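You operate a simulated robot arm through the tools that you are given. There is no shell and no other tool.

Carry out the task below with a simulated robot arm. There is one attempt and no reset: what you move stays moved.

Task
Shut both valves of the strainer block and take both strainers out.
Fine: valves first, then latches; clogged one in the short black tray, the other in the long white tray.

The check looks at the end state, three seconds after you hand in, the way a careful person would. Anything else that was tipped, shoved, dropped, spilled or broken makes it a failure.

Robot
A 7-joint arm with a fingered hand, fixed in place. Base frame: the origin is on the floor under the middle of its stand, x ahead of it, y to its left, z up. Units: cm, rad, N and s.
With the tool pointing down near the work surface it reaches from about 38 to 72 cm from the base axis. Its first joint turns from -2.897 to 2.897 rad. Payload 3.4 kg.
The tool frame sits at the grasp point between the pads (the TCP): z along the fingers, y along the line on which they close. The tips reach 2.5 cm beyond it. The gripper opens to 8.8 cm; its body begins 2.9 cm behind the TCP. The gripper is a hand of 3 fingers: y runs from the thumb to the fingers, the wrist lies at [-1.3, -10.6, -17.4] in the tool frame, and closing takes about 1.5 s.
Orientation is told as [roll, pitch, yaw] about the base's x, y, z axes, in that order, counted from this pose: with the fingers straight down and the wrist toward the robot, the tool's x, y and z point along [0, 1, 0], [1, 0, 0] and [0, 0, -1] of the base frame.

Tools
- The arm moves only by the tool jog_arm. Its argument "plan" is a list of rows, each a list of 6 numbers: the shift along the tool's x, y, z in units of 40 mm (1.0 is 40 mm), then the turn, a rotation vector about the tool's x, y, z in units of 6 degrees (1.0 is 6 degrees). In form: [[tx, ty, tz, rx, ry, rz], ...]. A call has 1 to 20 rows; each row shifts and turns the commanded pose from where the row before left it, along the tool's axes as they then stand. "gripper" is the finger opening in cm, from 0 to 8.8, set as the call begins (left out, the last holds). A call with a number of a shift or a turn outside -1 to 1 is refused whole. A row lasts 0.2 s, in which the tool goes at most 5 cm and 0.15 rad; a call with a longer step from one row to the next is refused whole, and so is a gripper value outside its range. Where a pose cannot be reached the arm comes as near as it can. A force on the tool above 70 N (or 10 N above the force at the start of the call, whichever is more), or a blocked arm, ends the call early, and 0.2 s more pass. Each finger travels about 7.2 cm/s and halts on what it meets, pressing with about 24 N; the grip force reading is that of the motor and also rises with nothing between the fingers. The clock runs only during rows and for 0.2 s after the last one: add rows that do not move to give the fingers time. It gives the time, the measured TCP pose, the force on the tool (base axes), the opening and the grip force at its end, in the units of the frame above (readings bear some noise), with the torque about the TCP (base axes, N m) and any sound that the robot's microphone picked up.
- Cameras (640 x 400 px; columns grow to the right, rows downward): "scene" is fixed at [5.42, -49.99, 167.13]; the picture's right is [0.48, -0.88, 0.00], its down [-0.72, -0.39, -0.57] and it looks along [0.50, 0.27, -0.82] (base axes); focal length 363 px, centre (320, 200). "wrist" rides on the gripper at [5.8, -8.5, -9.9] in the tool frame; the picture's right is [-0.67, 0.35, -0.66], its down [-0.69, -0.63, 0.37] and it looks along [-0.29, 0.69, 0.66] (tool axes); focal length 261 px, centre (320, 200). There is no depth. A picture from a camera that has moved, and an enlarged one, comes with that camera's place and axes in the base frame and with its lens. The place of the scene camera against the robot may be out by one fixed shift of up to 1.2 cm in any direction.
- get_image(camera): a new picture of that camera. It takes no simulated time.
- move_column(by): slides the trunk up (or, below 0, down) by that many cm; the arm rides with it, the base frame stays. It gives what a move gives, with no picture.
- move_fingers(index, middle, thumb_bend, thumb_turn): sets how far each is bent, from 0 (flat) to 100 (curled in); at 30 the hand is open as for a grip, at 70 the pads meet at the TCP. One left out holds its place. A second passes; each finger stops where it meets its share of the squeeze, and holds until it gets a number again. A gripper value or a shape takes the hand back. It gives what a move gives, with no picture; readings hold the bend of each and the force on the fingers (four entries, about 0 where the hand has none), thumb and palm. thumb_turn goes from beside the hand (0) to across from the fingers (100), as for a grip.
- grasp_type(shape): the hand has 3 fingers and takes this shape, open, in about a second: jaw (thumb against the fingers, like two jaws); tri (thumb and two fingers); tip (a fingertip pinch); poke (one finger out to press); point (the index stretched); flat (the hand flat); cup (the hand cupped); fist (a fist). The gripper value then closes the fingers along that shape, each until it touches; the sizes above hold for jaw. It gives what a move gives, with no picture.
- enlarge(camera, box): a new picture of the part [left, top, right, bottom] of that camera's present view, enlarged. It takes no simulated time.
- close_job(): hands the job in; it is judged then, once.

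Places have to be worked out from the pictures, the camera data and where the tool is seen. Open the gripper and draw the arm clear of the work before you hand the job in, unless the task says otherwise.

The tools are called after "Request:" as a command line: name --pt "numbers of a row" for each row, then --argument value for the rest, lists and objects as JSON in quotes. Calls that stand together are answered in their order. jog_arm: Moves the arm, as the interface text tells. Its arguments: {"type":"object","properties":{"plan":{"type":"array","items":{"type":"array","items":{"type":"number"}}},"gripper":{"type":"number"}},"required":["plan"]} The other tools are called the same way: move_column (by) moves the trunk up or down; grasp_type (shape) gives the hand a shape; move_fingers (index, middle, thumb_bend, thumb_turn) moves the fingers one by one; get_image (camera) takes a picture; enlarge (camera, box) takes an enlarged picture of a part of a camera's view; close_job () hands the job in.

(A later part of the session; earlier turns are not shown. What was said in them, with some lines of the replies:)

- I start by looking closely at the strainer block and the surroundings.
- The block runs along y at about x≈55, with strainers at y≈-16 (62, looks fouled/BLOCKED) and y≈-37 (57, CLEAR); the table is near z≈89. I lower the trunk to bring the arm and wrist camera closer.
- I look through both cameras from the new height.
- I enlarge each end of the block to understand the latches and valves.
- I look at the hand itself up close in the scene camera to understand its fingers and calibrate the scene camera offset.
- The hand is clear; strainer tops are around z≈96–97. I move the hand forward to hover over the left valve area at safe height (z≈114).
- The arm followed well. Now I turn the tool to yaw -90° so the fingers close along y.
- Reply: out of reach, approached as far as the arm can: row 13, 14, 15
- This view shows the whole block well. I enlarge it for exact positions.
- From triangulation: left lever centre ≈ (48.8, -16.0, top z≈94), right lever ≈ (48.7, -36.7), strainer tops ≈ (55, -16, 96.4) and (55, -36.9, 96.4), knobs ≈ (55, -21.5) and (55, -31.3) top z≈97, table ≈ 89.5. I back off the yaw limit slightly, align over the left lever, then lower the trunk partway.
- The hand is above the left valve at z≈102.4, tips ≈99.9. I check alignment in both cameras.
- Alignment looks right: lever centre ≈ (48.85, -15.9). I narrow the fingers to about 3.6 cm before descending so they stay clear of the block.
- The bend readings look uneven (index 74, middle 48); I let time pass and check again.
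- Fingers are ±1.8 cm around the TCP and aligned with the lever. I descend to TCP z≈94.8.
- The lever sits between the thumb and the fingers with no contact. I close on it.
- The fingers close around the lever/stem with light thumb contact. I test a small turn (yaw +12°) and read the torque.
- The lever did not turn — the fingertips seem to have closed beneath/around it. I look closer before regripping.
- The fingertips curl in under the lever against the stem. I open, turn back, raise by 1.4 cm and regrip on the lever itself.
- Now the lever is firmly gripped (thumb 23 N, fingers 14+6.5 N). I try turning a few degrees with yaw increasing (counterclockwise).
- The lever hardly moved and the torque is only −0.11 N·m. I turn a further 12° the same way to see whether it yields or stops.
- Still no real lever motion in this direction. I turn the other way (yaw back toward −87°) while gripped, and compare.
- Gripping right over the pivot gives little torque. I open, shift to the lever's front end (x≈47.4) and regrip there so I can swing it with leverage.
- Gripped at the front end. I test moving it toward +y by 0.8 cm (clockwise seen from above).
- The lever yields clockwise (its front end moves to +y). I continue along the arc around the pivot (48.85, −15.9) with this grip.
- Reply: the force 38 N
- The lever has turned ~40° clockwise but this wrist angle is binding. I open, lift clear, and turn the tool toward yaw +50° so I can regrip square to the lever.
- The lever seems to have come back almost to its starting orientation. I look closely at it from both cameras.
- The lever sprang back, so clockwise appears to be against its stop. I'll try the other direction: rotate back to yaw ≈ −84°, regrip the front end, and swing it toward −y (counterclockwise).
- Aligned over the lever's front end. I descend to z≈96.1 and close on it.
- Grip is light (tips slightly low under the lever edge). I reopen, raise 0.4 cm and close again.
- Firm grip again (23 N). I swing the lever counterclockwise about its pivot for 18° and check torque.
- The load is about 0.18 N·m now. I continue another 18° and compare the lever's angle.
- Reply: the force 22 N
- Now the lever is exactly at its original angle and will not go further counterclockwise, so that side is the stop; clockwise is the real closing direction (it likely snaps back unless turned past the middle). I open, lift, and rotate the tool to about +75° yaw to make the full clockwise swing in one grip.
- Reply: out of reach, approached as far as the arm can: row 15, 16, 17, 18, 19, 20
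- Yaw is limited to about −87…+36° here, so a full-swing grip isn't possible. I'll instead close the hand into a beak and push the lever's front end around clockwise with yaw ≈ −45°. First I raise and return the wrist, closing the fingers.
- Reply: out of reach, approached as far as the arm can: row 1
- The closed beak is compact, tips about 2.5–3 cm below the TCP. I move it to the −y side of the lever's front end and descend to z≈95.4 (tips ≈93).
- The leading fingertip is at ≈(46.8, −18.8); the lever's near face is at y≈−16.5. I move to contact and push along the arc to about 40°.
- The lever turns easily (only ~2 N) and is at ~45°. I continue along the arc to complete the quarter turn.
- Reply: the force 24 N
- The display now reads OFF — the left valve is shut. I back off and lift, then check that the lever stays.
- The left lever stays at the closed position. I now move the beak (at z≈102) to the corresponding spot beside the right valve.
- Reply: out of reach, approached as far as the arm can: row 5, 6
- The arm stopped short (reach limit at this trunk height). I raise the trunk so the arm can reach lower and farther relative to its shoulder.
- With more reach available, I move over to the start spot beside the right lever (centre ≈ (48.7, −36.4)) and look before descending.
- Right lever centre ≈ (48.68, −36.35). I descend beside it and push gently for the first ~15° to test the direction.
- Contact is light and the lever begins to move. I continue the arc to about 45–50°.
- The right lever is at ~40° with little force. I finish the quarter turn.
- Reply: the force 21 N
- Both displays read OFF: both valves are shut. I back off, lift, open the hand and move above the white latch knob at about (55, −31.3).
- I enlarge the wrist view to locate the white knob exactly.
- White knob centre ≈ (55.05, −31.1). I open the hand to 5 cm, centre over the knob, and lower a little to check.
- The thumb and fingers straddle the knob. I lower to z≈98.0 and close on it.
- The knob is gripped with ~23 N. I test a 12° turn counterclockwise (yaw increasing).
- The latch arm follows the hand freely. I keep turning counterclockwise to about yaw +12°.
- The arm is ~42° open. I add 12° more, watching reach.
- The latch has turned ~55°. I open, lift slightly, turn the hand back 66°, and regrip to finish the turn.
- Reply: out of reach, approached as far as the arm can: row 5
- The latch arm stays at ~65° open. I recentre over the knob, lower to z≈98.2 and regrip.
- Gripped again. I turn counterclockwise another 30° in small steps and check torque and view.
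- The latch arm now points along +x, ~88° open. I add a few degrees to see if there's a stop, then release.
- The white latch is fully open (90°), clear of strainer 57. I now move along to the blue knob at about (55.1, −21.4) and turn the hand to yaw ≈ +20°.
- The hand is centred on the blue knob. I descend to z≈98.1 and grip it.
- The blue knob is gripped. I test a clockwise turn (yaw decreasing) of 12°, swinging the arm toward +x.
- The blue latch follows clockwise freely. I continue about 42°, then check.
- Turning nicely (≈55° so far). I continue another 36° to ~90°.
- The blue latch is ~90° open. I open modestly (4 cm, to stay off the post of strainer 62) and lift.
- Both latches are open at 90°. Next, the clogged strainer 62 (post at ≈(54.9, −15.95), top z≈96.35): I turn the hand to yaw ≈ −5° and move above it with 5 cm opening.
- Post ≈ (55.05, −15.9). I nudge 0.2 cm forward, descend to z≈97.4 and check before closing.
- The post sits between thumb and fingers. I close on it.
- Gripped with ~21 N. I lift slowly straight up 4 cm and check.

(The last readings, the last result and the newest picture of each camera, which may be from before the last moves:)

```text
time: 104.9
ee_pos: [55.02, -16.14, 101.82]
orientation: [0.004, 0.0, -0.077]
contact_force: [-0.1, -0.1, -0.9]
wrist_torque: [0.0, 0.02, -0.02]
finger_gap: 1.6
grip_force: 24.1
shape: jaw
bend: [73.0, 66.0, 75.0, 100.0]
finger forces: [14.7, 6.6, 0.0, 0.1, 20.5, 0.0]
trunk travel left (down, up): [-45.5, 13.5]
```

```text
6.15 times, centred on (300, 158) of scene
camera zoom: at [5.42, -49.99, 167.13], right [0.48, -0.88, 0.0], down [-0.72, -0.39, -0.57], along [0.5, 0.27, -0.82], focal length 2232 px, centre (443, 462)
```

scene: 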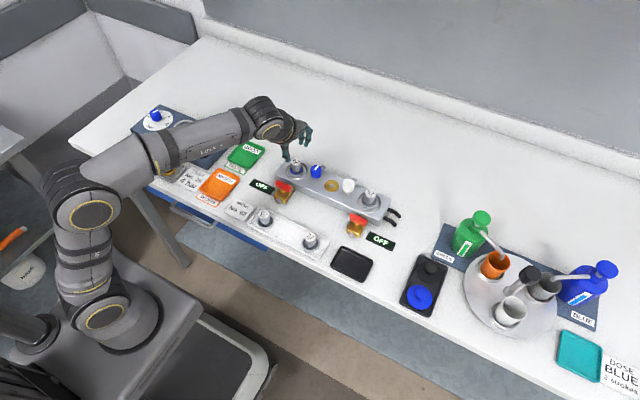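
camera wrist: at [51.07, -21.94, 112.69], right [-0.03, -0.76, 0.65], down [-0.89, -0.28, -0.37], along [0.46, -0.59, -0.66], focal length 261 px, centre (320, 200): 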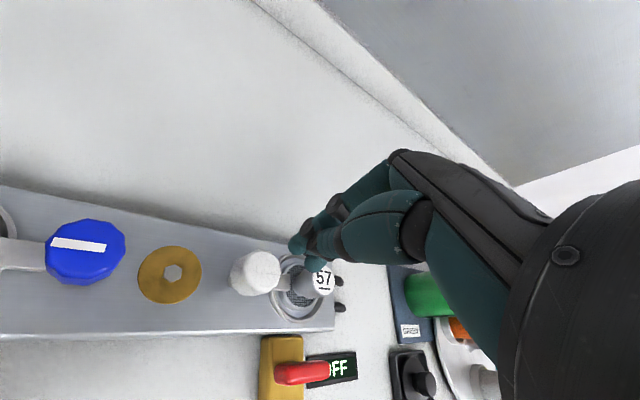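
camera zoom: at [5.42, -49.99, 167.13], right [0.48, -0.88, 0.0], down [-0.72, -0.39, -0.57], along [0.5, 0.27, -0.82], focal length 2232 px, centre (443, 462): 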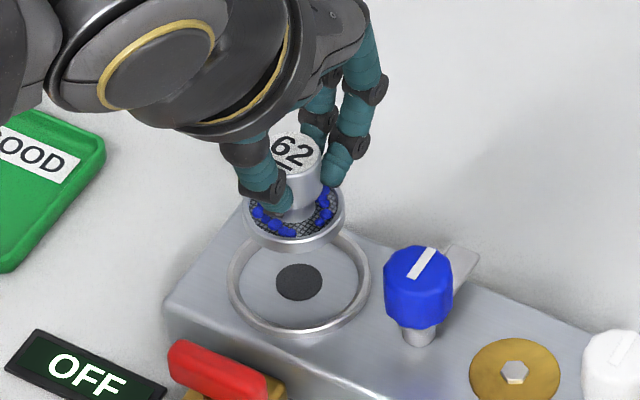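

The clogged strainer is lifted free and upright. I raise a bit more, move back toward the robot clear of the knobs, and turn the hand to yaw ≈ −46°.

Request:
jog_arm --pt "0 0 -0.25 0 0 0" --pt "0 0 -0.25 0 0 0" --pt "-0.043 -0.561 0 0 0 0" --pt "-0.043 -0.561 0 0 0 0" --pt "-0.043 -0.561 0 0 0 0" --pt "-0.043 -0.561 0 0 0 0" --pt "0 0 0 0 0 1" --pt "0 0 0 0 0 1" --pt "0 0 0 0 0 1" --pt "0 0 0 0 0 1" --pt "0 0 0 0 0 1" --pt "0 0 0 0 0 1" --pt "0 0 0 0 0 1" --pt "0 0 0 0 0 0"

Request:
get_image --camera "wrist"

Request:
get_image --camera "scene"

```text
time: 107.9
ee_pos: [46.15, -16.02, 103.74]
orientation: [0.003, 0.002, -0.81]
contact_force: [-1.0, -0.2, -1.1]
wrist_torque: [-0.02, 0.03, 0.0]
finger_gap: 1.53
grip_force: 23.6
shape: jaw
bend: [73.0, 67.0, 75.0, 100.0]
finger forces: [16.3, 7.1, 0.0, 0.1, 20.1, 0.0]
trunk travel left (down, up): [-45.5, 13.5]
```

```text
taken
camera wrist: at [44.33, -6.02, 113.74], right [-0.24, -0.72, 0.65], down [-0.93, -0.01, -0.37], along [0.27, -0.7, -0.66], focal length 261 px, centre (320, 200)
```

wrist: 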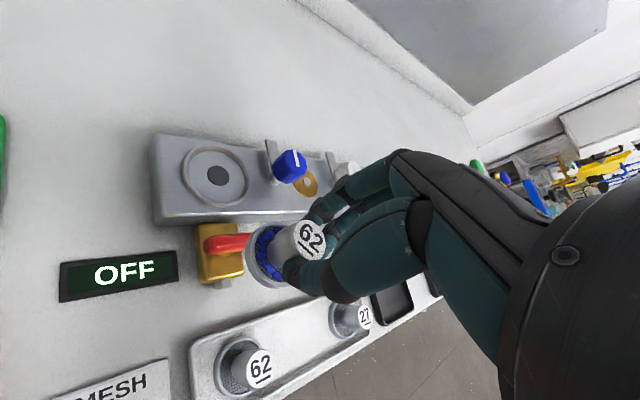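

```text
taken
```

scene: 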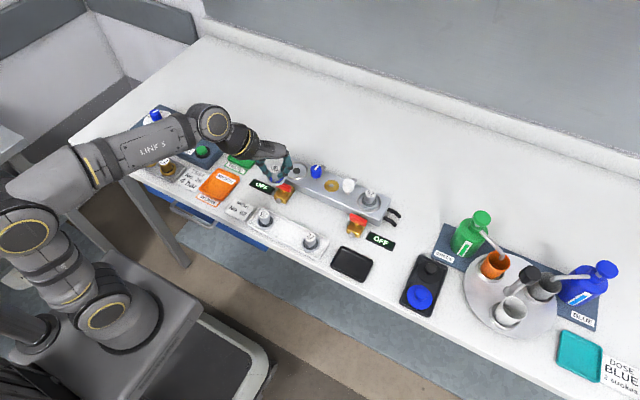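

The strainer is held steadily. I carry it to above the black tray at ≈(39, −39.7).

Request:
jog_arm --pt "-0.5355 0.308 0 0 0 0" --pt "-0.5355 0.308 0 0 0 0" --pt "-0.5355 0.308 0 0 0 0" --pt "-0.5355 0.308 0 0 0 0" --pt "-0.5355 0.308 0 0 0 0" --pt "-0.5355 0.308 0 0 0 0" --pt "-0.5355 0.308 0 0 0 0" --pt "-0.5355 0.308 0 0 0 0" --pt "-0.5355 0.308 0 0 0 0" --pt "-0.5355 0.308 0 0 0 0" --pt "0 0 0 0 0 0"

Request:
get_image --camera "wrist"

Request:
enlarge --camera "scene" --box '[290, 210, 410, 300]'

```text
time: 110.3
ee_pos: [38.83, -39.58, 103.65]
orientation: [0.001, 0.004, -0.809]
contact_force: [0.6, 1.1, -0.8]
wrist_torque: [0.0, -0.02, 0.0]
finger_gap: 1.5
grip_force: 23.3
shape: jaw
bend: [73.0, 71.0, 75.0, 100.0]
finger forces: [15.4, 5.2, 0.1, 0.1, 19.4, 0.0]
trunk travel left (down, up): [-45.5, 13.5]
```

```text
taken
camera wrist: at [37.18, -29.65, 113.59], right [-0.24, -0.72, 0.65], down [-0.93, -0.02, -0.37], along [0.27, -0.7, -0.66], focal length 261 px, centre (320, 200)
```

wrist: 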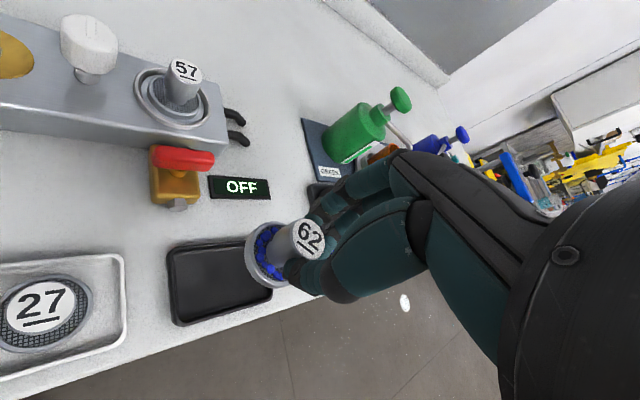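

```text
4.44 times, centred on (350, 255) of scene
camera zoom: at [5.42, -49.99, 167.13], right [0.48, -0.88, 0.0], down [-0.72, -0.39, -0.57], along [0.5, 0.27, -0.82], focal length 1612 px, centre (187, -44)
```

zoom: 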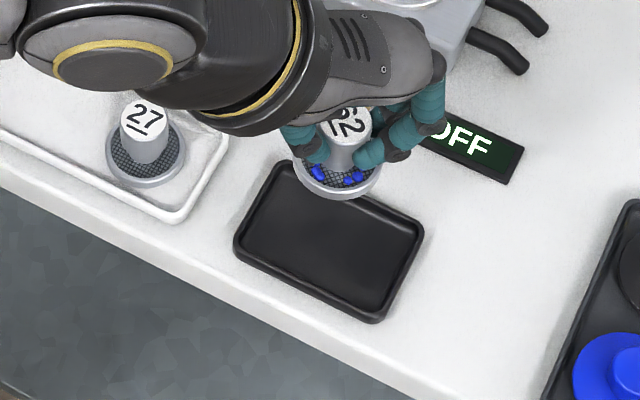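

The tray is close to the strainer's size, so I measure both more accurately with zooms.

Request:
enlarge --camera "scene" --box '[328, 220, 392, 285]'

Request:
enlarge --camera "wrist" --box '[150, 200, 342, 340]'

```text
6.15 times, centred on (360, 252) of scene
camera zoom: at [5.42, -49.99, 167.13], right [0.48, -0.88, 0.0], down [-0.72, -0.39, -0.57], along [0.5, 0.27, -0.82], focal length 2232 px, centre (74, -123)
```

zoom: 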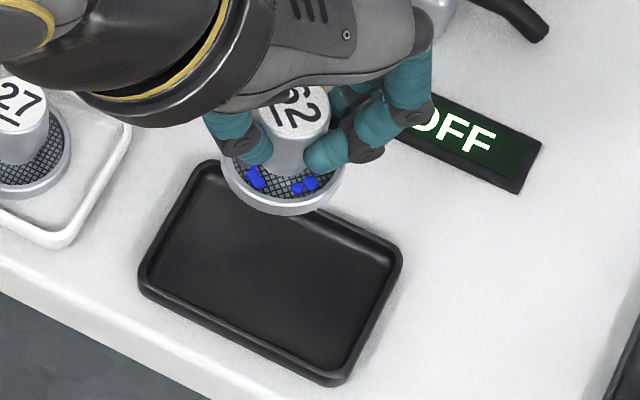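

```text
2.86 times, centred on (246, 270) of wrist
camera zoom: at [37.18, -29.65, 113.59], right [-0.24, -0.72, 0.65], down [-0.93, -0.02, -0.37], along [0.27, -0.7, -0.66], focal length 745 px, centre (531, 0)
```

zoom: 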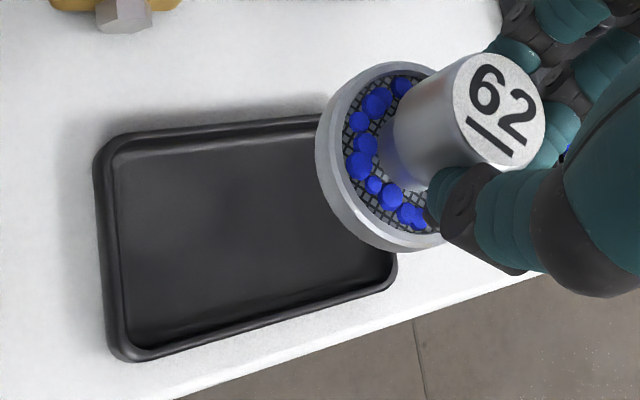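

The tray spans x 36.4–41.8, y −35.6…−44.0 (centre ≈ (39.1, −39.8)); the strainer (disc ≈4.2 cm) is at ≈(39.25, −39.4). I make a small correction and lower most of the way.

Request:
jog_arm --pt "-0.0875 0.037 0 0 0 0" --pt "0 0 0.4 0 0 0" --pt "0 0 0.4 0 0 0" --pt "0 0 0.4 0 0 0" --pt "0 0 0.4 0 0 0" --pt "0 0 0 0 0 0"

Request:
enlarge --camera "scene" --box '[328, 220, 392, 285]'

Request:
enlarge --camera "wrist" --box '[150, 200, 342, 340]'

```text
time: 111.7
ee_pos: [38.86, -40.13, 97.05]
orientation: [0.003, 0.002, -0.809]
contact_force: [-1.3, -0.3, -0.5]
wrist_torque: [0.0, 0.02, 0.03]
finger_gap: 1.52
grip_force: 23.8
shape: jaw
bend: [73.0, 71.0, 75.0, 100.0]
finger forces: [15.1, 5.0, 0.0, 0.0, 19.3, 0.0]
trunk travel left (down, up): [-45.5, 13.5]
```

```text
6.15 times, centred on (360, 252) of scene
camera zoom: at [5.42, -49.99, 167.13], right [0.48, -0.88, 0.0], down [-0.72, -0.39, -0.57], along [0.5, 0.27, -0.82], focal length 2232 px, centre (74, -123)
```

zoom: 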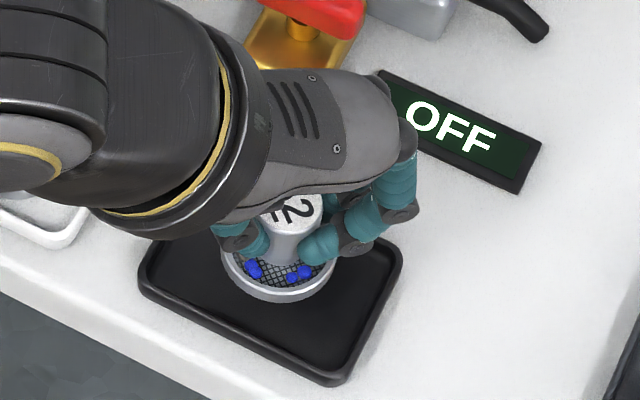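

```text
2.86 times, centred on (246, 270) of wrist
camera zoom: at [37.15, -30.05, 107.12], right [-0.24, -0.72, 0.65], down [-0.93, -0.02, -0.37], along [0.27, -0.7, -0.66], focal length 745 px, centre (531, 0)
```

zoom: 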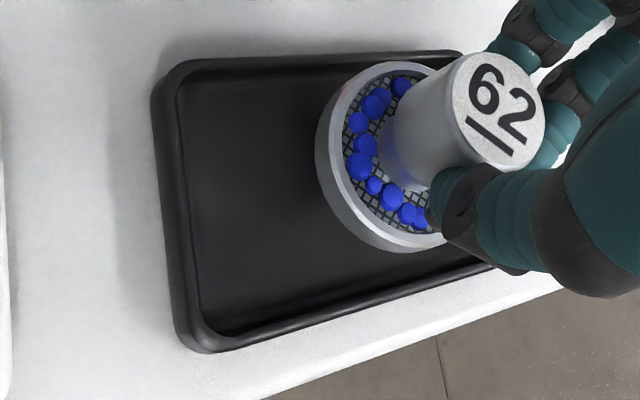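

The disc is well inside the tray outline. I lower slowly, watching for contact.

Request:
jog_arm --pt "0 0 0.12 0 0 0" --pt "0 0 0.12 0 0 0" --pt "0 0 0.12 0 0 0" --pt "0 0 0.08 0 0 0" --pt "0 0 0 0 0 0"

Request:
enlarge --camera "scene" --box '[328, 220, 392, 285]'

Request:
enlarge --camera "wrist" --box '[150, 200, 342, 340]'

```text
time: 112.9
ee_pos: [38.95, -40.18, 95.39]
orientation: [0.003, 0.004, -0.808]
contact_force: [-0.1, -0.7, 0.1]
wrist_torque: [0.0, -0.04, 0.0]
finger_gap: 1.54
grip_force: 23.8
shape: jaw
bend: [73.0, 71.0, 75.0, 100.0]
finger forces: [15.1, 4.8, 0.0, 0.0, 19.3, 0.0]
trunk travel left (down, up): [-45.5, 13.5]
```

```text
6.15 times, centred on (360, 252) of scene
camera zoom: at [5.42, -49.99, 167.13], right [0.48, -0.88, 0.0], down [-0.72, -0.39, -0.57], along [0.5, 0.27, -0.82], focal length 2232 px, centre (74, -123)
```

zoom: 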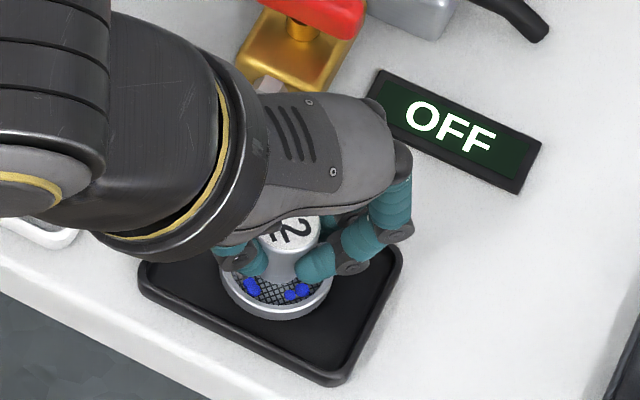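

```text
2.86 times, centred on (246, 270) of wrist
camera zoom: at [37.23, -30.06, 105.46], right [-0.24, -0.72, 0.65], down [-0.93, -0.02, -0.37], along [0.27, -0.7, -0.66], focal length 745 px, centre (531, 0)
```

zoom: 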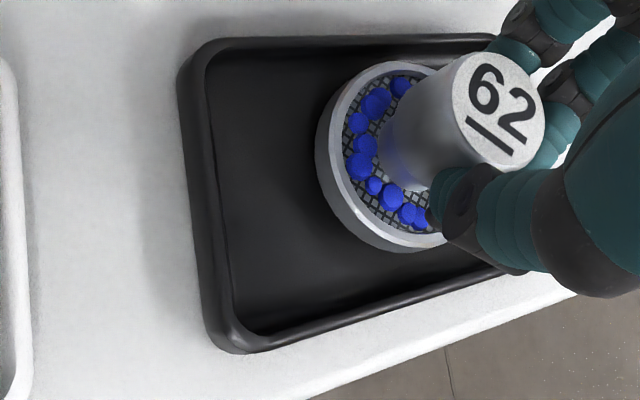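

No contact yet at z≈95.4. I continue in 2 mm steps.

Request:
jog_arm --pt "0 0 0.05 0 0 0" --pt "0 0 0.05 0 0 0" --pt "0 0 0.05 0 0 0" --pt "0 0 0 0 0 0"

Request:
jog_arm --pt "0 0 0.04 0 0 0" --pt "0 0 0 0 0 0"

```text
time: 113.9
ee_pos: [38.87, -40.09, 94.86]
orientation: [0.001, 0.004, -0.81]
contact_force: [-0.4, 1.2, 0.5]
wrist_torque: [-0.02, -0.03, -0.01]
finger_gap: 1.49
grip_force: 24.2
shape: jaw
bend: [73.0, 71.0, 75.0, 100.0]
finger forces: [15.3, 4.9, 0.0, 0.0, 19.6, 0.0]
trunk travel left (down, up): [-45.5, 13.5]
```

```text
time: 114.5
ee_pos: [38.8, -40.08, 94.72]
orientation: [0.002, 0.002, -0.81]
contact_force: [-0.5, -0.2, 5.4]
wrist_torque: [0.01, -0.06, -0.01]
finger_gap: 1.52
grip_force: 24.3
shape: jaw
bend: [73.0, 72.0, 75.0, 100.0]
finger forces: [15.2, 5.4, 0.1, 0.0, 20.0, 0.1]
trunk travel left (down, up): [-45.5, 13.5]
```

Contact (5.4 N upward) — the strainer rests on the tray floor. I verify in the images before releasing.

Request:
enlarge --camera "wrist" --box '[150, 200, 342, 340]'

Request:
enlarge --camera "scene" --box '[328, 220, 392, 285]'

```text
2.86 times, centred on (246, 270) of wrist
camera zoom: at [37.13, -30.02, 104.8], right [-0.24, -0.72, 0.65], down [-0.93, -0.02, -0.37], along [0.27, -0.7, -0.66], focal length 745 px, centre (531, 0)
```

zoom: 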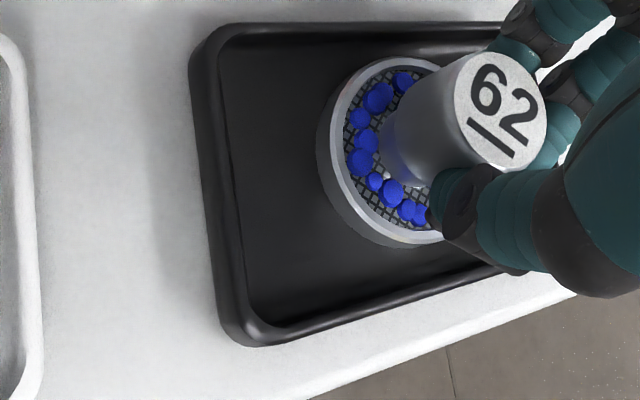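

```text
6.15 times, centred on (360, 252) of scene
camera zoom: at [5.42, -49.99, 167.13], right [0.48, -0.88, 0.0], down [-0.72, -0.39, -0.57], along [0.5, 0.27, -0.82], focal length 2232 px, centre (74, -123)
```

zoom: 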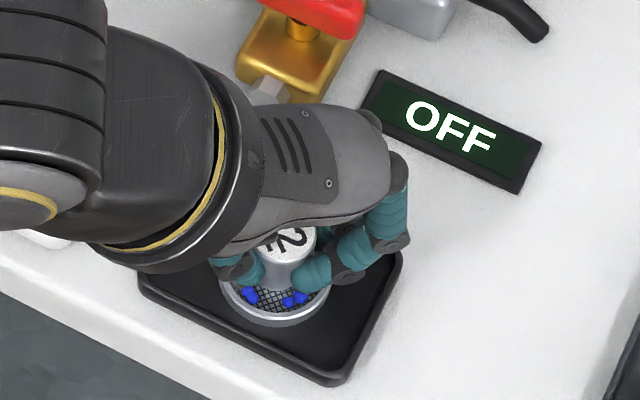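

It's inside the tray and flat. I open the hand and lift straight up.

Request:
jog_arm --pt "0 0 0 0 0 0" --pt "0 0 0 0 0 0" --pt "0 0 0 0 0 0" --pt "0 0 0 0 0 0" --pt "0 0 0 0 0 0" --gripper 5.0

Request:
enlarge --camera "wrist" --box '[150, 200, 342, 340]'

Request:
enlarge --camera "scene" --box '[328, 220, 392, 285]'

```text
time: 115.7
ee_pos: [38.92, -40.05, 94.78]
orientation: [0.002, 0.002, -0.809]
contact_force: [-0.1, -0.1, 0.5]
wrist_torque: [0.01, -0.01, 0.0]
finger_gap: 4.95
grip_force: 0.2
shape: jaw
bend: [74.0, 42.0, 66.0, 100.0]
finger forces: [0.1, 0.1, 0.0, 0.0, 0.0, 0.0]
trunk travel left (down, up): [-45.5, 13.5]
```

```text
2.86 times, centred on (246, 270) of wrist
camera zoom: at [37.16, -30.04, 104.75], right [-0.24, -0.72, 0.65], down [-0.93, -0.02, -0.37], along [0.27, -0.7, -0.66], focal length 745 px, centre (531, 0)
```

zoom: 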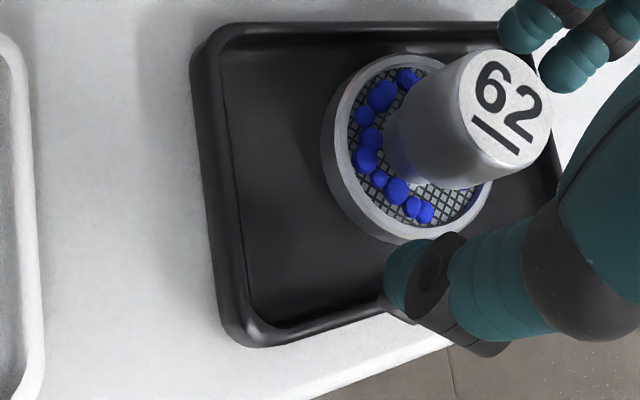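

```text
6.15 times, centred on (360, 252) of scene
camera zoom: at [5.42, -49.99, 167.13], right [0.48, -0.88, 0.0], down [-0.72, -0.39, -0.57], along [0.5, 0.27, -0.82], focal length 2232 px, centre (74, -123)
```

zoom: 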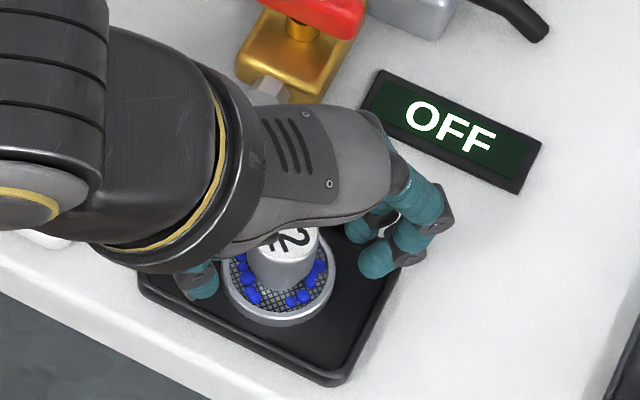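

Strainer 62 stands upright in the black tray. I lift away with the trunk (also giving more reach), then move over to strainer 57.

Request:
move_column --by 9

Request:
jog_arm --pt "0.696 0.436 0 0 0 0" --pt "0.696 0.436 0 0 0 0" --pt "0.696 0.436 0 0 0 0" --pt "0.696 0.436 0 0 0 0" --pt "0.696 0.436 0 0 0 0" --pt "0 0 0 0 0 0"

Request:
enlarge --camera "wrist" --box '[150, 160, 390, 320]'

Request:
get_image --camera "scene"

```text
time: 116.9
ee_pos: [38.81, -40.02, 103.72]
orientation: [0.002, 0.003, -0.809]
contact_force: [0.6, -0.5, 0.5]
wrist_torque: [0.01, -0.01, -0.01]
finger_gap: 4.92
grip_force: 0.1
shape: jaw
bend: [74.0, 42.0, 66.0, 100.0]
finger forces: [0.0, 0.1, 0.0, 0.0, 0.0, 0.1]
trunk travel left (down, up): [-54.5, 4.5]
```

```text
time: 118.3
ee_pos: [54.9, -36.77, 103.69]
orientation: [0.003, 0.002, -0.81]
contact_force: [-0.5, -0.1, -0.2]
wrist_torque: [0.02, 0.0, 0.01]
finger_gap: 4.96
grip_force: 0.1
shape: jaw
bend: [74.0, 42.0, 66.0, 100.0]
finger forces: [0.0, 0.0, 0.1, 0.1, 0.0, 0.1]
trunk travel left (down, up): [-54.5, 4.5]
```

```text
2.50 times, centred on (270, 240) of wrist
camera zoom: at [53.15, -26.74, 113.74], right [-0.24, -0.72, 0.65], down [-0.93, -0.02, -0.37], along [0.27, -0.7, -0.66], focal length 652 px, centre (445, 100)
```

zoom: 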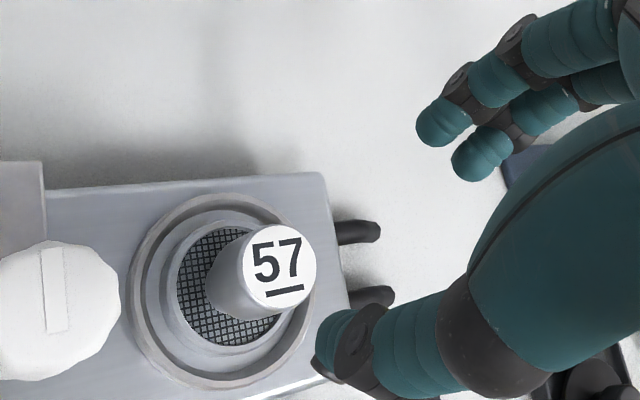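

```text
taken
```

scene: 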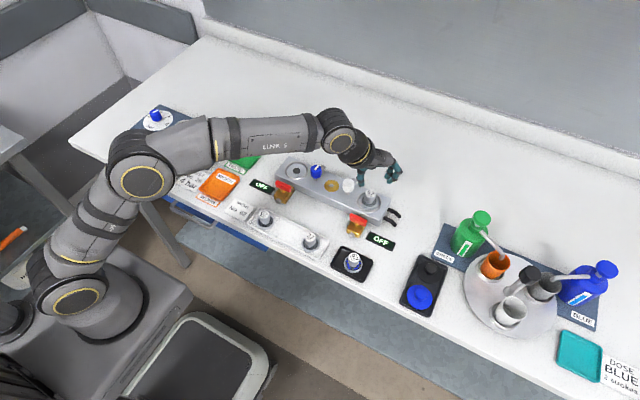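

Strainer 57's post ≈ (54.9, −36.6); the hand is centred. I descend to z≈97.4.

Request:
jog_arm --pt "0 0 0.39 0 0 0" --pt "0 0 0.39 0 0 0" --pt "0 0 0.39 0 0 0" --pt "0 0 0.39 0 0 0" --pt "0 0 0 0 0 0"

Request:
enlarge --camera "wrist" --box '[150, 160, 390, 320]'

Request:
enlarge --camera "scene" --box '[330, 150, 420, 225]'

```text
time: 119.5
ee_pos: [54.99, -36.73, 97.55]
orientation: [0.001, 0.004, -0.81]
contact_force: [-0.3, 0.1, 0.0]
wrist_torque: [0.0, -0.04, 0.02]
finger_gap: 4.94
grip_force: 0.0
shape: jaw
bend: [74.0, 42.0, 66.0, 100.0]
finger forces: [0.0, 0.0, 0.1, 0.1, 0.1, 0.0]
trunk travel left (down, up): [-54.5, 4.5]
```

```text
2.50 times, centred on (270, 240) of wrist
camera zoom: at [53.32, -26.69, 107.51], right [-0.24, -0.72, 0.65], down [-0.93, -0.02, -0.37], along [0.27, -0.7, -0.66], focal length 652 px, centre (445, 100)
```

zoom: 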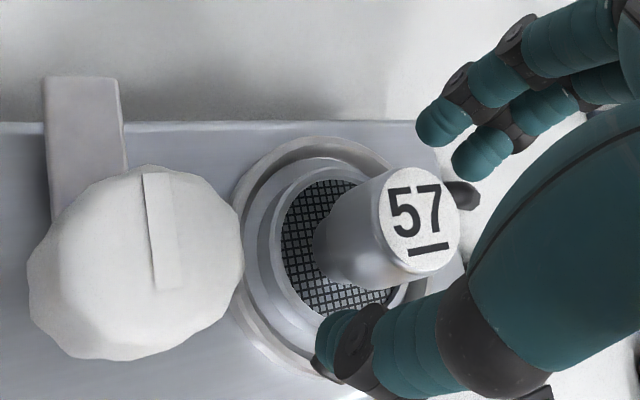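

```text
5.33 times, centred on (375, 188) of scene
camera zoom: at [5.42, -49.99, 167.13], right [0.48, -0.88, 0.0], down [-0.72, -0.39, -0.57], along [0.5, 0.27, -0.82], focal length 1934 px, centre (27, 267)
```

zoom: 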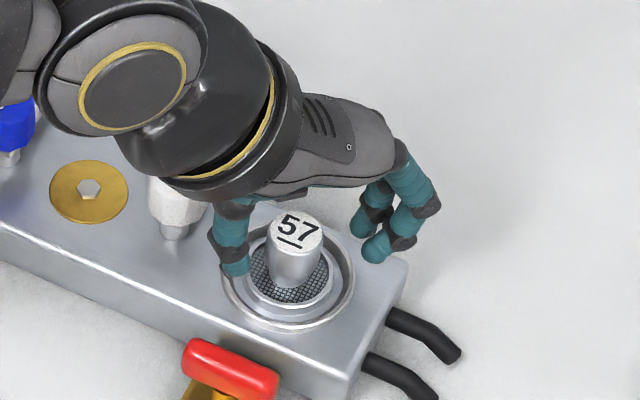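

The post is between thumb and fingers. I close on it.

Request:
jog_arm --pt "0 0 0 0 0 0" --pt "0 0 0 0 0 0" --pt "0 0 0 0 0 0" --pt "0 0 0 0 0 0" --pt "0 0 0 0 0 0" --pt "0 0 0 0 0 0" --gripper 1.0

Request:
enlarge --camera "wrist" --box '[150, 160, 390, 320]'

```text
time: 120.9
ee_pos: [55.02, -36.68, 97.46]
orientation: [0.003, 0.004, -0.81]
contact_force: [0.2, -0.5, -0.6]
wrist_torque: [0.0, -0.02, 0.02]
finger_gap: 1.58
grip_force: 24.2
shape: jaw
bend: [73.0, 64.0, 75.0, 100.0]
finger forces: [14.8, 6.0, 0.0, 0.0, 21.1, 0.1]
trunk travel left (down, up): [-54.5, 4.5]
```

```text
2.50 times, centred on (270, 240) of wrist
camera zoom: at [53.32, -26.7, 107.54], right [-0.24, -0.72, 0.65], down [-0.93, -0.02, -0.37], along [0.27, -0.7, -0.66], focal length 652 px, centre (445, 100)
```

zoom: 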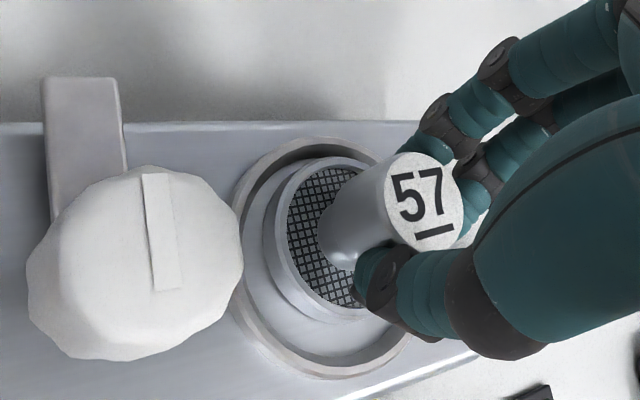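

Firm grip (21 N). I lift slowly straight up by about 5 cm.

Request:
jog_arm --pt "0 0 -0.15 0 0 0" --pt "0 0 -0.15 0 0 0" --pt "0 0 -0.15 0 0 0" --pt "0 0 -0.2 0 0 0" --pt "0 0 -0.2 0 0 0" --pt "0 0 -0.2 0 0 0" --pt "0 0 -0.25 0 0 0" --pt "0 0 -0.25 0 0 0" --pt "0 0 0 0 0 0"

Request:
enlarge --camera "wrist" --box '[150, 160, 390, 320]'

Request:
enlarge --camera "scene" --box '[230, 190, 350, 270]'

```text
time: 122.9
ee_pos: [54.94, -36.68, 103.54]
orientation: [0.001, 0.004, -0.81]
contact_force: [-0.4, -0.2, -1.0]
wrist_torque: [-0.01, -0.01, -0.01]
finger_gap: 1.59
grip_force: 23.9
shape: jaw
bend: [73.0, 64.0, 75.0, 100.0]
finger forces: [14.8, 6.0, 0.0, 0.0, 21.1, 0.0]
trunk travel left (down, up): [-54.5, 4.5]
```

```text
2.50 times, centred on (270, 240) of wrist
camera zoom: at [53.21, -26.73, 113.72], right [-0.24, -0.72, 0.65], down [-0.93, -0.02, -0.37], along [0.27, -0.7, -0.66], focal length 652 px, centre (445, 100)
```

zoom: 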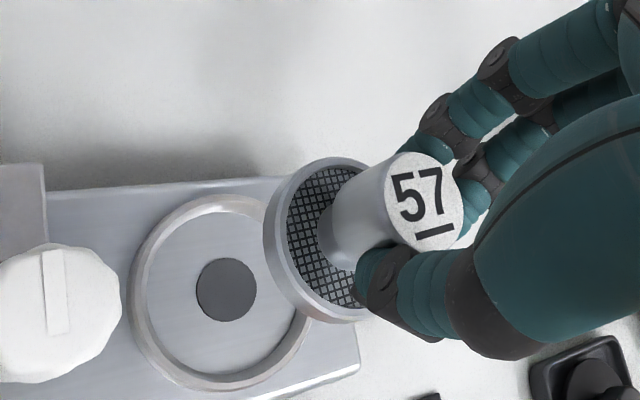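

```text
5.00 times, centred on (290, 230) of scene
camera zoom: at [5.42, -49.99, 167.13], right [0.48, -0.88, 0.0], down [-0.72, -0.39, -0.57], along [0.5, 0.27, -0.82], focal length 1813 px, centre (470, 50)
```

zoom: 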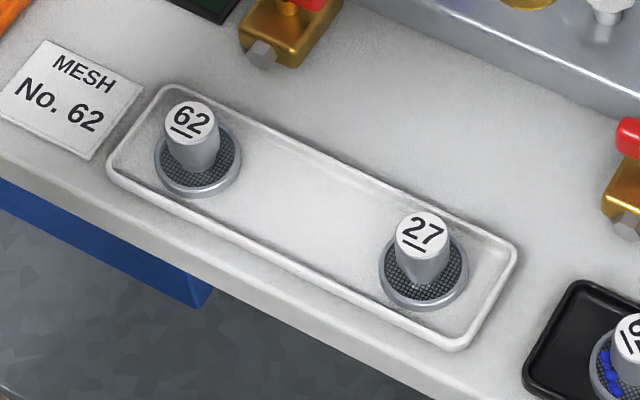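

Strainer 57 is out. The white tray's spares sit at ≈(38.7, −16.4) and (38.8, −29.1), leaving a free gap centred at ≈(38.75, −22.7). I carry 57 there at height.

Request:
jog_arm --pt "-0.0575 -0.5917 0 0 0 0" --pt "-0.0575 -0.5917 0 0 0 0" --pt "-0.0575 -0.5917 0 0 0 0" --pt "-0.0575 -0.5917 0 0 0 0" --pt "-0.0575 -0.5917 0 0 0 0" --pt "-0.0575 -0.5917 0 0 0 0" --pt "-0.0575 -0.5917 0 0 0 0" --pt "-0.0575 -0.5917 0 0 0 0" --pt "-0.0575 -0.5917 0 0 0 0" --pt "0 0 0 0 0 0"

Request:
get_image --camera "wrist"

Request:
enlarge --camera "scene" --box '[230, 170, 350, 270]'

```text
time: 125.1
ee_pos: [38.67, -22.57, 103.55]
orientation: [0.004, 0.004, -0.809]
contact_force: [-0.5, -0.4, -0.6]
wrist_torque: [-0.01, 0.03, 0.01]
finger_gap: 1.56
grip_force: 23.6
shape: jaw
bend: [73.0, 65.0, 75.0, 100.0]
finger forces: [15.1, 6.4, 0.1, 0.0, 21.1, 0.1]
trunk travel left (down, up): [-54.5, 4.5]
```

```text
taken
camera wrist: at [36.98, -12.59, 113.56], right [-0.24, -0.72, 0.65], down [-0.93, -0.02, -0.37], along [0.27, -0.7, -0.66], focal length 261 px, centre (320, 200)
```

wrist: 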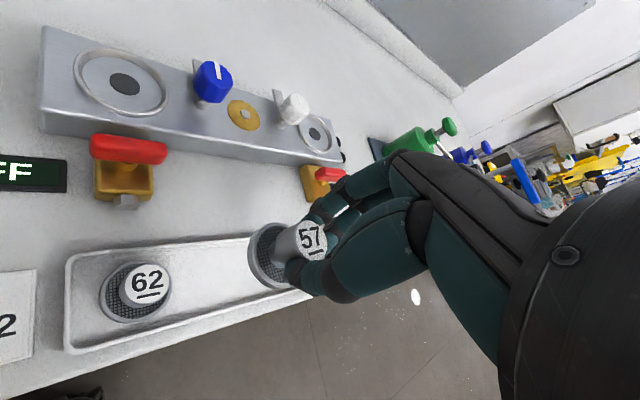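

```text
4.00 times, centred on (290, 220) of scene
camera zoom: at [5.42, -49.99, 167.13], right [0.48, -0.88, 0.0], down [-0.72, -0.39, -0.57], along [0.5, 0.27, -0.82], focal length 1451 px, centre (440, 120)
```

zoom: 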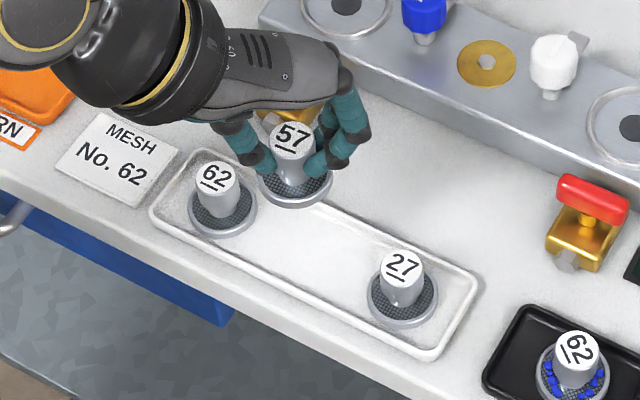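

The gap is clear and the tray's centre line is x≈39.1. I shift 0.4 cm, then lower with the trunk by 7.5 cm.

Request:
jog_arm --pt "0.055 0.087 0 0 0 0" --pt "0 0 0 0 0 0"

Request:
move_column --by -7.3

Request:
enlarge --camera "wrist" --box '[60, 180, 360, 370]'

Request:
enlarge --camera "scene" --box '[240, 180, 340, 260]'

```text
time: 125.7
ee_pos: [39.07, -22.79, 103.59]
orientation: [0.003, 0.003, -0.808]
contact_force: [-0.8, 1.0, 0.0]
wrist_torque: [-0.02, 0.02, -0.01]
finger_gap: 1.53
grip_force: 23.6
shape: jaw
bend: [73.0, 65.0, 75.0, 100.0]
finger forces: [15.0, 6.4, 0.0, 0.0, 21.1, 0.0]
trunk travel left (down, up): [-54.5, 4.5]
```

```text
time: 126.8
ee_pos: [39.15, -22.86, 96.31]
orientation: [0.001, 0.001, -0.81]
contact_force: [0.6, 1.4, -1.6]
wrist_torque: [-0.01, 0.0, -0.02]
finger_gap: 1.56
grip_force: 23.9
shape: jaw
bend: [73.0, 65.0, 75.0, 100.0]
finger forces: [15.1, 6.4, 0.0, 0.0, 21.1, 0.0]
trunk travel left (down, up): [-47.2, 11.8]
```

```text
2.11 times, centred on (210, 275) of wrist
camera zoom: at [37.4, -12.79, 106.35], right [-0.24, -0.72, 0.65], down [-0.93, -0.02, -0.37], along [0.27, -0.7, -0.66], focal length 549 px, centre (552, 42)
```

zoom: 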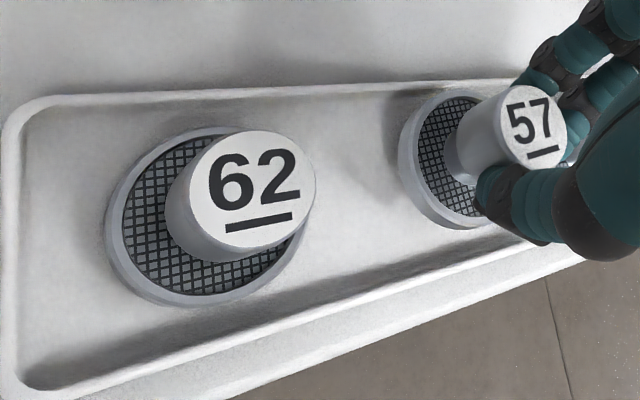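

```text
5.00 times, centred on (290, 220) of scene
camera zoom: at [5.42, -49.99, 167.13], right [0.48, -0.88, 0.0], down [-0.72, -0.39, -0.57], along [0.5, 0.27, -0.82], focal length 1813 px, centre (470, 100)
```

zoom: 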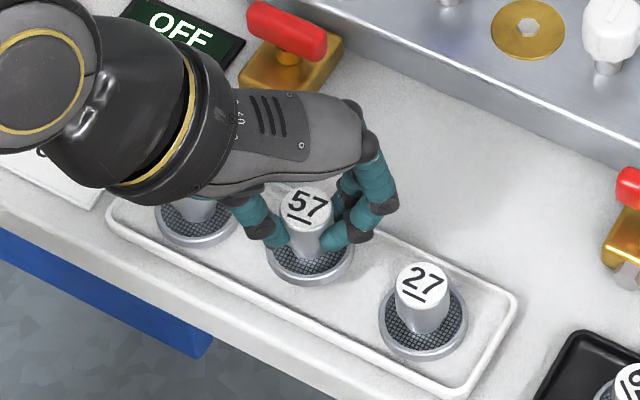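

It's centred between the two spares. I lower in small steps until contact.

Request:
jog_arm --pt "0 0 0.1 0 0 0" --pt "0 0 0.1 0 0 0" --pt "0 0 0.06 0 0 0" --pt "0 0 0 0 0 0"

Request:
jog_arm --pt "0 0 0.04 0 0 0" --pt "0 0 0.04 0 0 0" --pt "0 0 0 0 0 0"

```text
time: 127.8
ee_pos: [39.16, -22.8, 95.25]
orientation: [0.003, 0.004, -0.809]
contact_force: [-0.6, 0.1, -0.8]
wrist_torque: [0.02, -0.03, 0.01]
finger_gap: 1.56
grip_force: 24.0
shape: jaw
bend: [73.0, 65.0, 75.0, 100.0]
finger forces: [15.1, 6.3, 0.0, 0.0, 21.1, 0.0]
trunk travel left (down, up): [-47.2, 11.8]
```

```text
time: 128.7
ee_pos: [38.92, -22.87, 94.96]
orientation: [0.0, 0.004, -0.81]
contact_force: [0.0, -0.7, -1.7]
wrist_torque: [0.01, 0.0, 0.01]
finger_gap: 1.57
grip_force: 24.5
shape: jaw
bend: [73.0, 65.0, 75.0, 100.0]
finger forces: [15.1, 6.4, 0.0, 0.1, 21.1, 0.1]
trunk travel left (down, up): [-47.2, 11.8]
```

No contact yet at z≈94.95; I continue in finer steps.

Request:
jog_arm --pt "0 0 0.04 0 0 0" --pt "0 0 0 0 0 0"

Request:
jog_arm --pt "0 0 0.03 0 0 0" --pt "0 0 0 0 0 0"

```text
time: 129.2
ee_pos: [39.08, -22.88, 94.84]
orientation: [-0.001, 0.002, -0.812]
contact_force: [0.4, 0.1, 3.0]
wrist_torque: [-0.04, -0.01, 0.02]
finger_gap: 1.59
grip_force: 23.8
shape: jaw
bend: [73.0, 65.0, 75.0, 100.0]
finger forces: [15.1, 7.0, 0.0, 0.0, 21.6, 0.1]
trunk travel left (down, up): [-47.2, 11.8]
```

```text
time: 129.8
ee_pos: [39.0, -22.65, 94.73]
orientation: [0.004, 0.003, -0.808]
contact_force: [-0.4, 0.0, 10.0]
wrist_torque: [-0.09, -0.01, -0.01]
finger_gap: 1.61
grip_force: 23.8
shape: jaw
bend: [73.0, 65.0, 75.0, 100.0]
finger forces: [15.8, 8.0, 0.0, 0.0, 22.9, 0.0]
trunk travel left (down, up): [-47.2, 11.8]
```

Contact is made (10 N). I ease up 1 mm and release.

Request:
jog_arm --pt "0 0 -0.025 0 0 0" --pt "0 0 0 0 0 0"

Request:
jog_arm --pt "0 0 0 0 0 0" --pt "0 0 0 0 0 0" --pt "0 0 0 0 0 0" --pt "0 0 0 0 0 0" --pt "0 0 0 0 0 0" --gripper 4.6

Request:
enlarge --camera "wrist" --box '[60, 180, 360, 370]'

Request:
enlarge --camera "scene" --box '[240, 180, 340, 260]'

```text
time: 130.4
ee_pos: [39.08, -22.84, 94.83]
orientation: [0.003, 0.003, -0.811]
contact_force: [-0.2, 0.6, 3.2]
wrist_torque: [0.0, -0.07, -0.02]
finger_gap: 1.58
grip_force: 24.0
shape: jaw
bend: [73.0, 65.0, 75.0, 100.0]
finger forces: [15.7, 6.7, 0.0, 0.0, 22.3, 0.0]
trunk travel left (down, up): [-47.2, 11.8]
```

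```text
time: 131.7
ee_pos: [39.08, -22.79, 94.92]
orientation: [0.001, 0.004, -0.81]
contact_force: [0.9, -0.3, -0.2]
wrist_torque: [-0.01, -0.01, 0.02]
finger_gap: 4.57
grip_force: 0.1
shape: jaw
bend: [74.0, 44.0, 69.0, 100.0]
finger forces: [0.0, 0.0, 0.0, 0.0, 0.0, 0.0]
trunk travel left (down, up): [-47.2, 11.8]
```

```text
2.11 times, centred on (210, 275) of wrist
camera zoom: at [37.37, -12.84, 104.86], right [-0.24, -0.72, 0.65], down [-0.93, -0.02, -0.37], along [0.27, -0.7, -0.66], focal length 549 px, centre (552, 42)
```

zoom: 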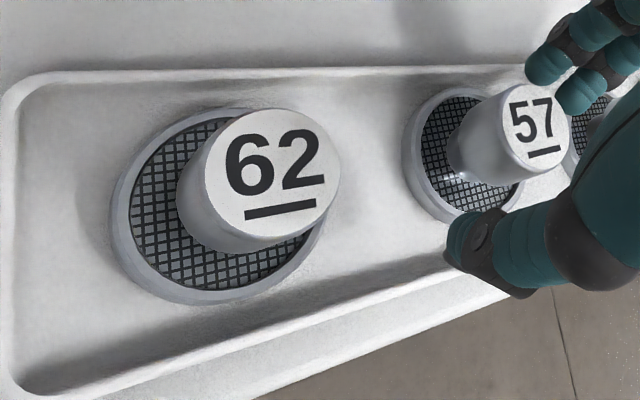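

```text
5.00 times, centred on (290, 220) of scene
camera zoom: at [5.42, -49.99, 167.13], right [0.48, -0.88, 0.0], down [-0.72, -0.39, -0.57], along [0.5, 0.27, -0.82], focal length 1813 px, centre (470, 100)
```

zoom: 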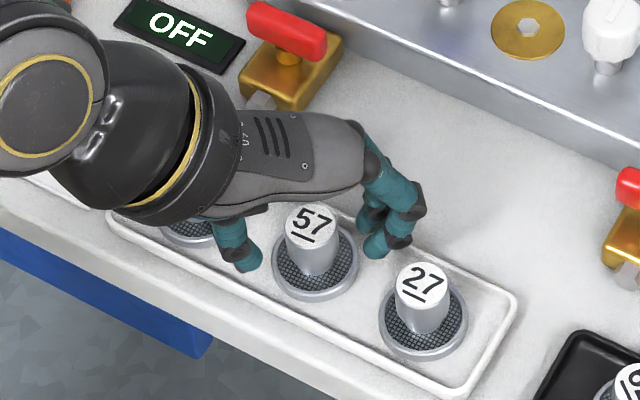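

Strainer 57 stands upright between the spares. I lift straight up with the trunk and then inspect everything.

Request:
move_column --by 11

Request:
get_image --camera "scene"

Request:
get_image --camera "wrist"

```text
time: 133.1
ee_pos: [39.05, -22.92, 105.79]
orientation: [0.003, 0.003, -0.809]
contact_force: [0.0, -0.1, -0.4]
wrist_torque: [0.02, 0.02, -0.02]
finger_gap: 4.57
grip_force: 0.1
shape: jaw
bend: [74.0, 44.0, 69.0, 100.0]
finger forces: [0.0, 0.0, 0.0, 0.0, 0.0, 0.0]
trunk travel left (down, up): [-58.2, 0.8]
```

```text
taken
```

scene: 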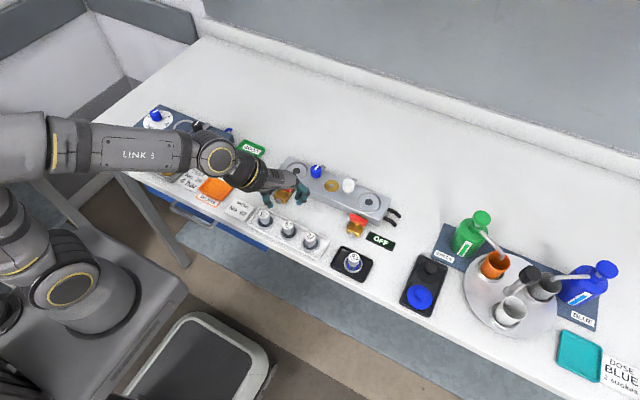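

```text
taken
camera wrist: at [37.37, -12.84, 115.86], right [-0.24, -0.72, 0.65], down [-0.93, -0.02, -0.37], along [0.27, -0.7, -0.66], focal length 261 px, centre (320, 200)
```

wrist: 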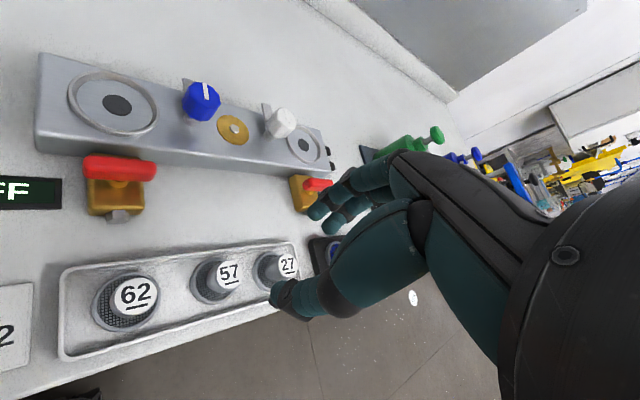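

Everything looks in place. I draw the arm up and back, clear of the work.

Request:
jog_arm --pt "0 0 -0.8 0 0 0" --pt "0 0 -0.8 0 0 0" --pt "0 0 -0.8 0 0 0" --pt "0 0 -0.8 0 0 0" --pt "0 0 -0.8 0 0 0" --pt "0 0 0 0 0 -1" --pt "0 0 0 0 0 -1" --pt "0 0 0 0 0 -1" --pt "0 0 0 0 0 -1" --pt "0 0 0 0 0 -1" --pt "0 0 0 0 0 -1" --pt "0 0 0 0 0 -1" --pt "0 -0.8 0 0 0 0" --pt "0 -0.8 0 0 0 0" --pt "0 0 0 0 0 0" --pt "0 0 0 0 0 0" --pt "0 0 0 0 0 0" --gripper 8.8

Request:
get_image --camera "scene"

Request:
enlarge --camera "scene" --box '[240, 145, 400, 285]'

Request:
get_image --camera "wrist"

```text
time: 136.7
ee_pos: [32.63, -22.32, 121.85]
orientation: [0.003, 0.001, -0.076]
contact_force: [1.0, -1.0, -0.1]
wrist_torque: [-0.04, 0.03, 0.01]
finger_gap: 8.76
grip_force: 0.1
shape: jaw
bend: [30.0, 30.0, 30.0, 98.0]
finger forces: [0.0, 0.1, 0.0, 0.1, 0.0, 0.1]
trunk travel left (down, up): [-58.2, 0.8]
```

```text
taken
```

scene: 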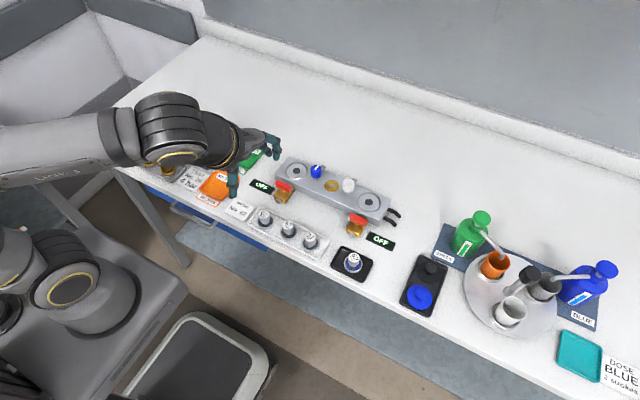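

```text
2.86 times, centred on (320, 215) of scene
camera zoom: at [5.42, -49.99, 167.13], right [0.48, -0.88, 0.0], down [-0.72, -0.39, -0.57], along [0.5, 0.27, -0.82], focal length 1036 px, centre (320, 157)
```

zoom: 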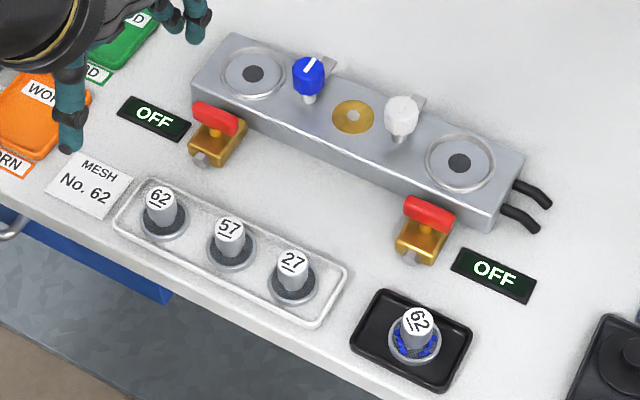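

```text
taken
camera wrist: at [24.58, -16.12, 131.8], right [0.3, -0.7, 0.65], down [-0.68, -0.63, -0.37], along [0.67, -0.33, -0.66], focal length 261 px, centre (320, 200)
```

wrist: 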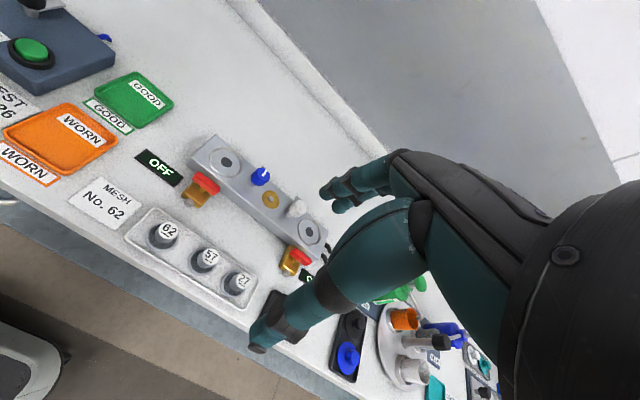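

Both displays read OFF, latches are open, and the strainers are in their trays. I take one last close look at the trays and levers.

Request:
enlarge --camera "scene" --box '[325, 235, 381, 290]'

Request:
enlarge --camera "scene" --box '[245, 195, 335, 262]'

Request:
enlarge --camera "scene" --box '[260, 150, 400, 245]'

```text
7.27 times, centred on (353, 262) of scene
camera zoom: at [5.42, -49.99, 167.13], right [0.48, -0.88, 0.0], down [-0.72, -0.39, -0.57], along [0.5, 0.27, -0.82], focal length 2638 px, centre (80, -254)
```

zoom: 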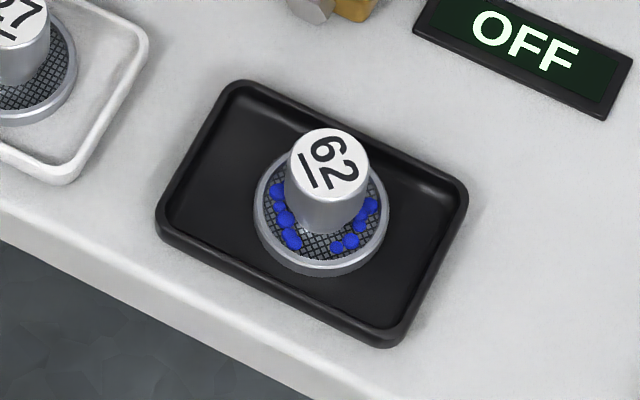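

```text
5.97 times, centred on (290, 228) of scene
camera zoom: at [5.42, -49.99, 167.13], right [0.48, -0.88, 0.0], down [-0.72, -0.39, -0.57], along [0.5, 0.27, -0.82], focal length 2165 px, centre (499, 30)
```

zoom: 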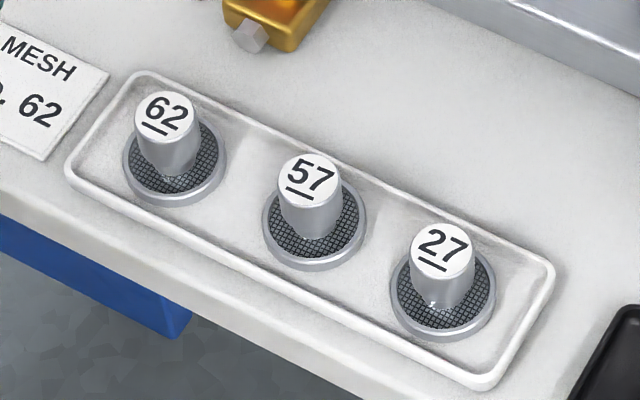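

```text
4.21 times, centred on (330, 198) of scene
camera zoom: at [5.42, -49.99, 167.13], right [0.48, -0.88, 0.0], down [-0.72, -0.39, -0.57], along [0.5, 0.27, -0.82], focal length 1527 px, centre (278, 210)
```

zoom: 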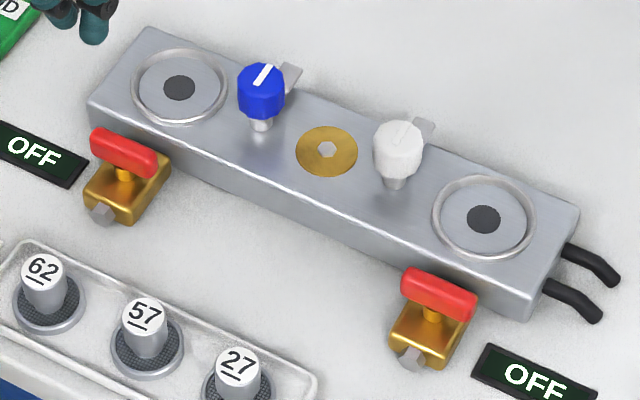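

Both valve levers lie crosswise and read OFF. Both latches are open and both seats are empty. Strainer 62 (clogged) stands in the black tray and 57 stands in the white tray. The arm is clear and the hand is open, so I hand the job in.

Request:
close_job

```text
The job is handed in.
```

Both valves are shut, both strainers are out of the block, and the job is handed in; I haven't seen the judged result.

- **Valves:** I shut these first. Both levers now lie across the flow, and both displays read OFF.
- **Latches:** I opened these after the valves. Both arms are swung about 90° clear of the strainer seats.
- **Clogged strainer (62, blue debris):** it stands upright in the short black tray.
- **Other strainer (57):** it stands upright in the long white tray, between the two spares already there.

The left valve took a few tries. I gripped its lever before finding that it turns clockwise, and pushed it against its stop for a moment. It closed normally after that.

In the last pictures nothing else looked moved, tipped or spilled. The hand is open and the arm is drawn back clear of the work.
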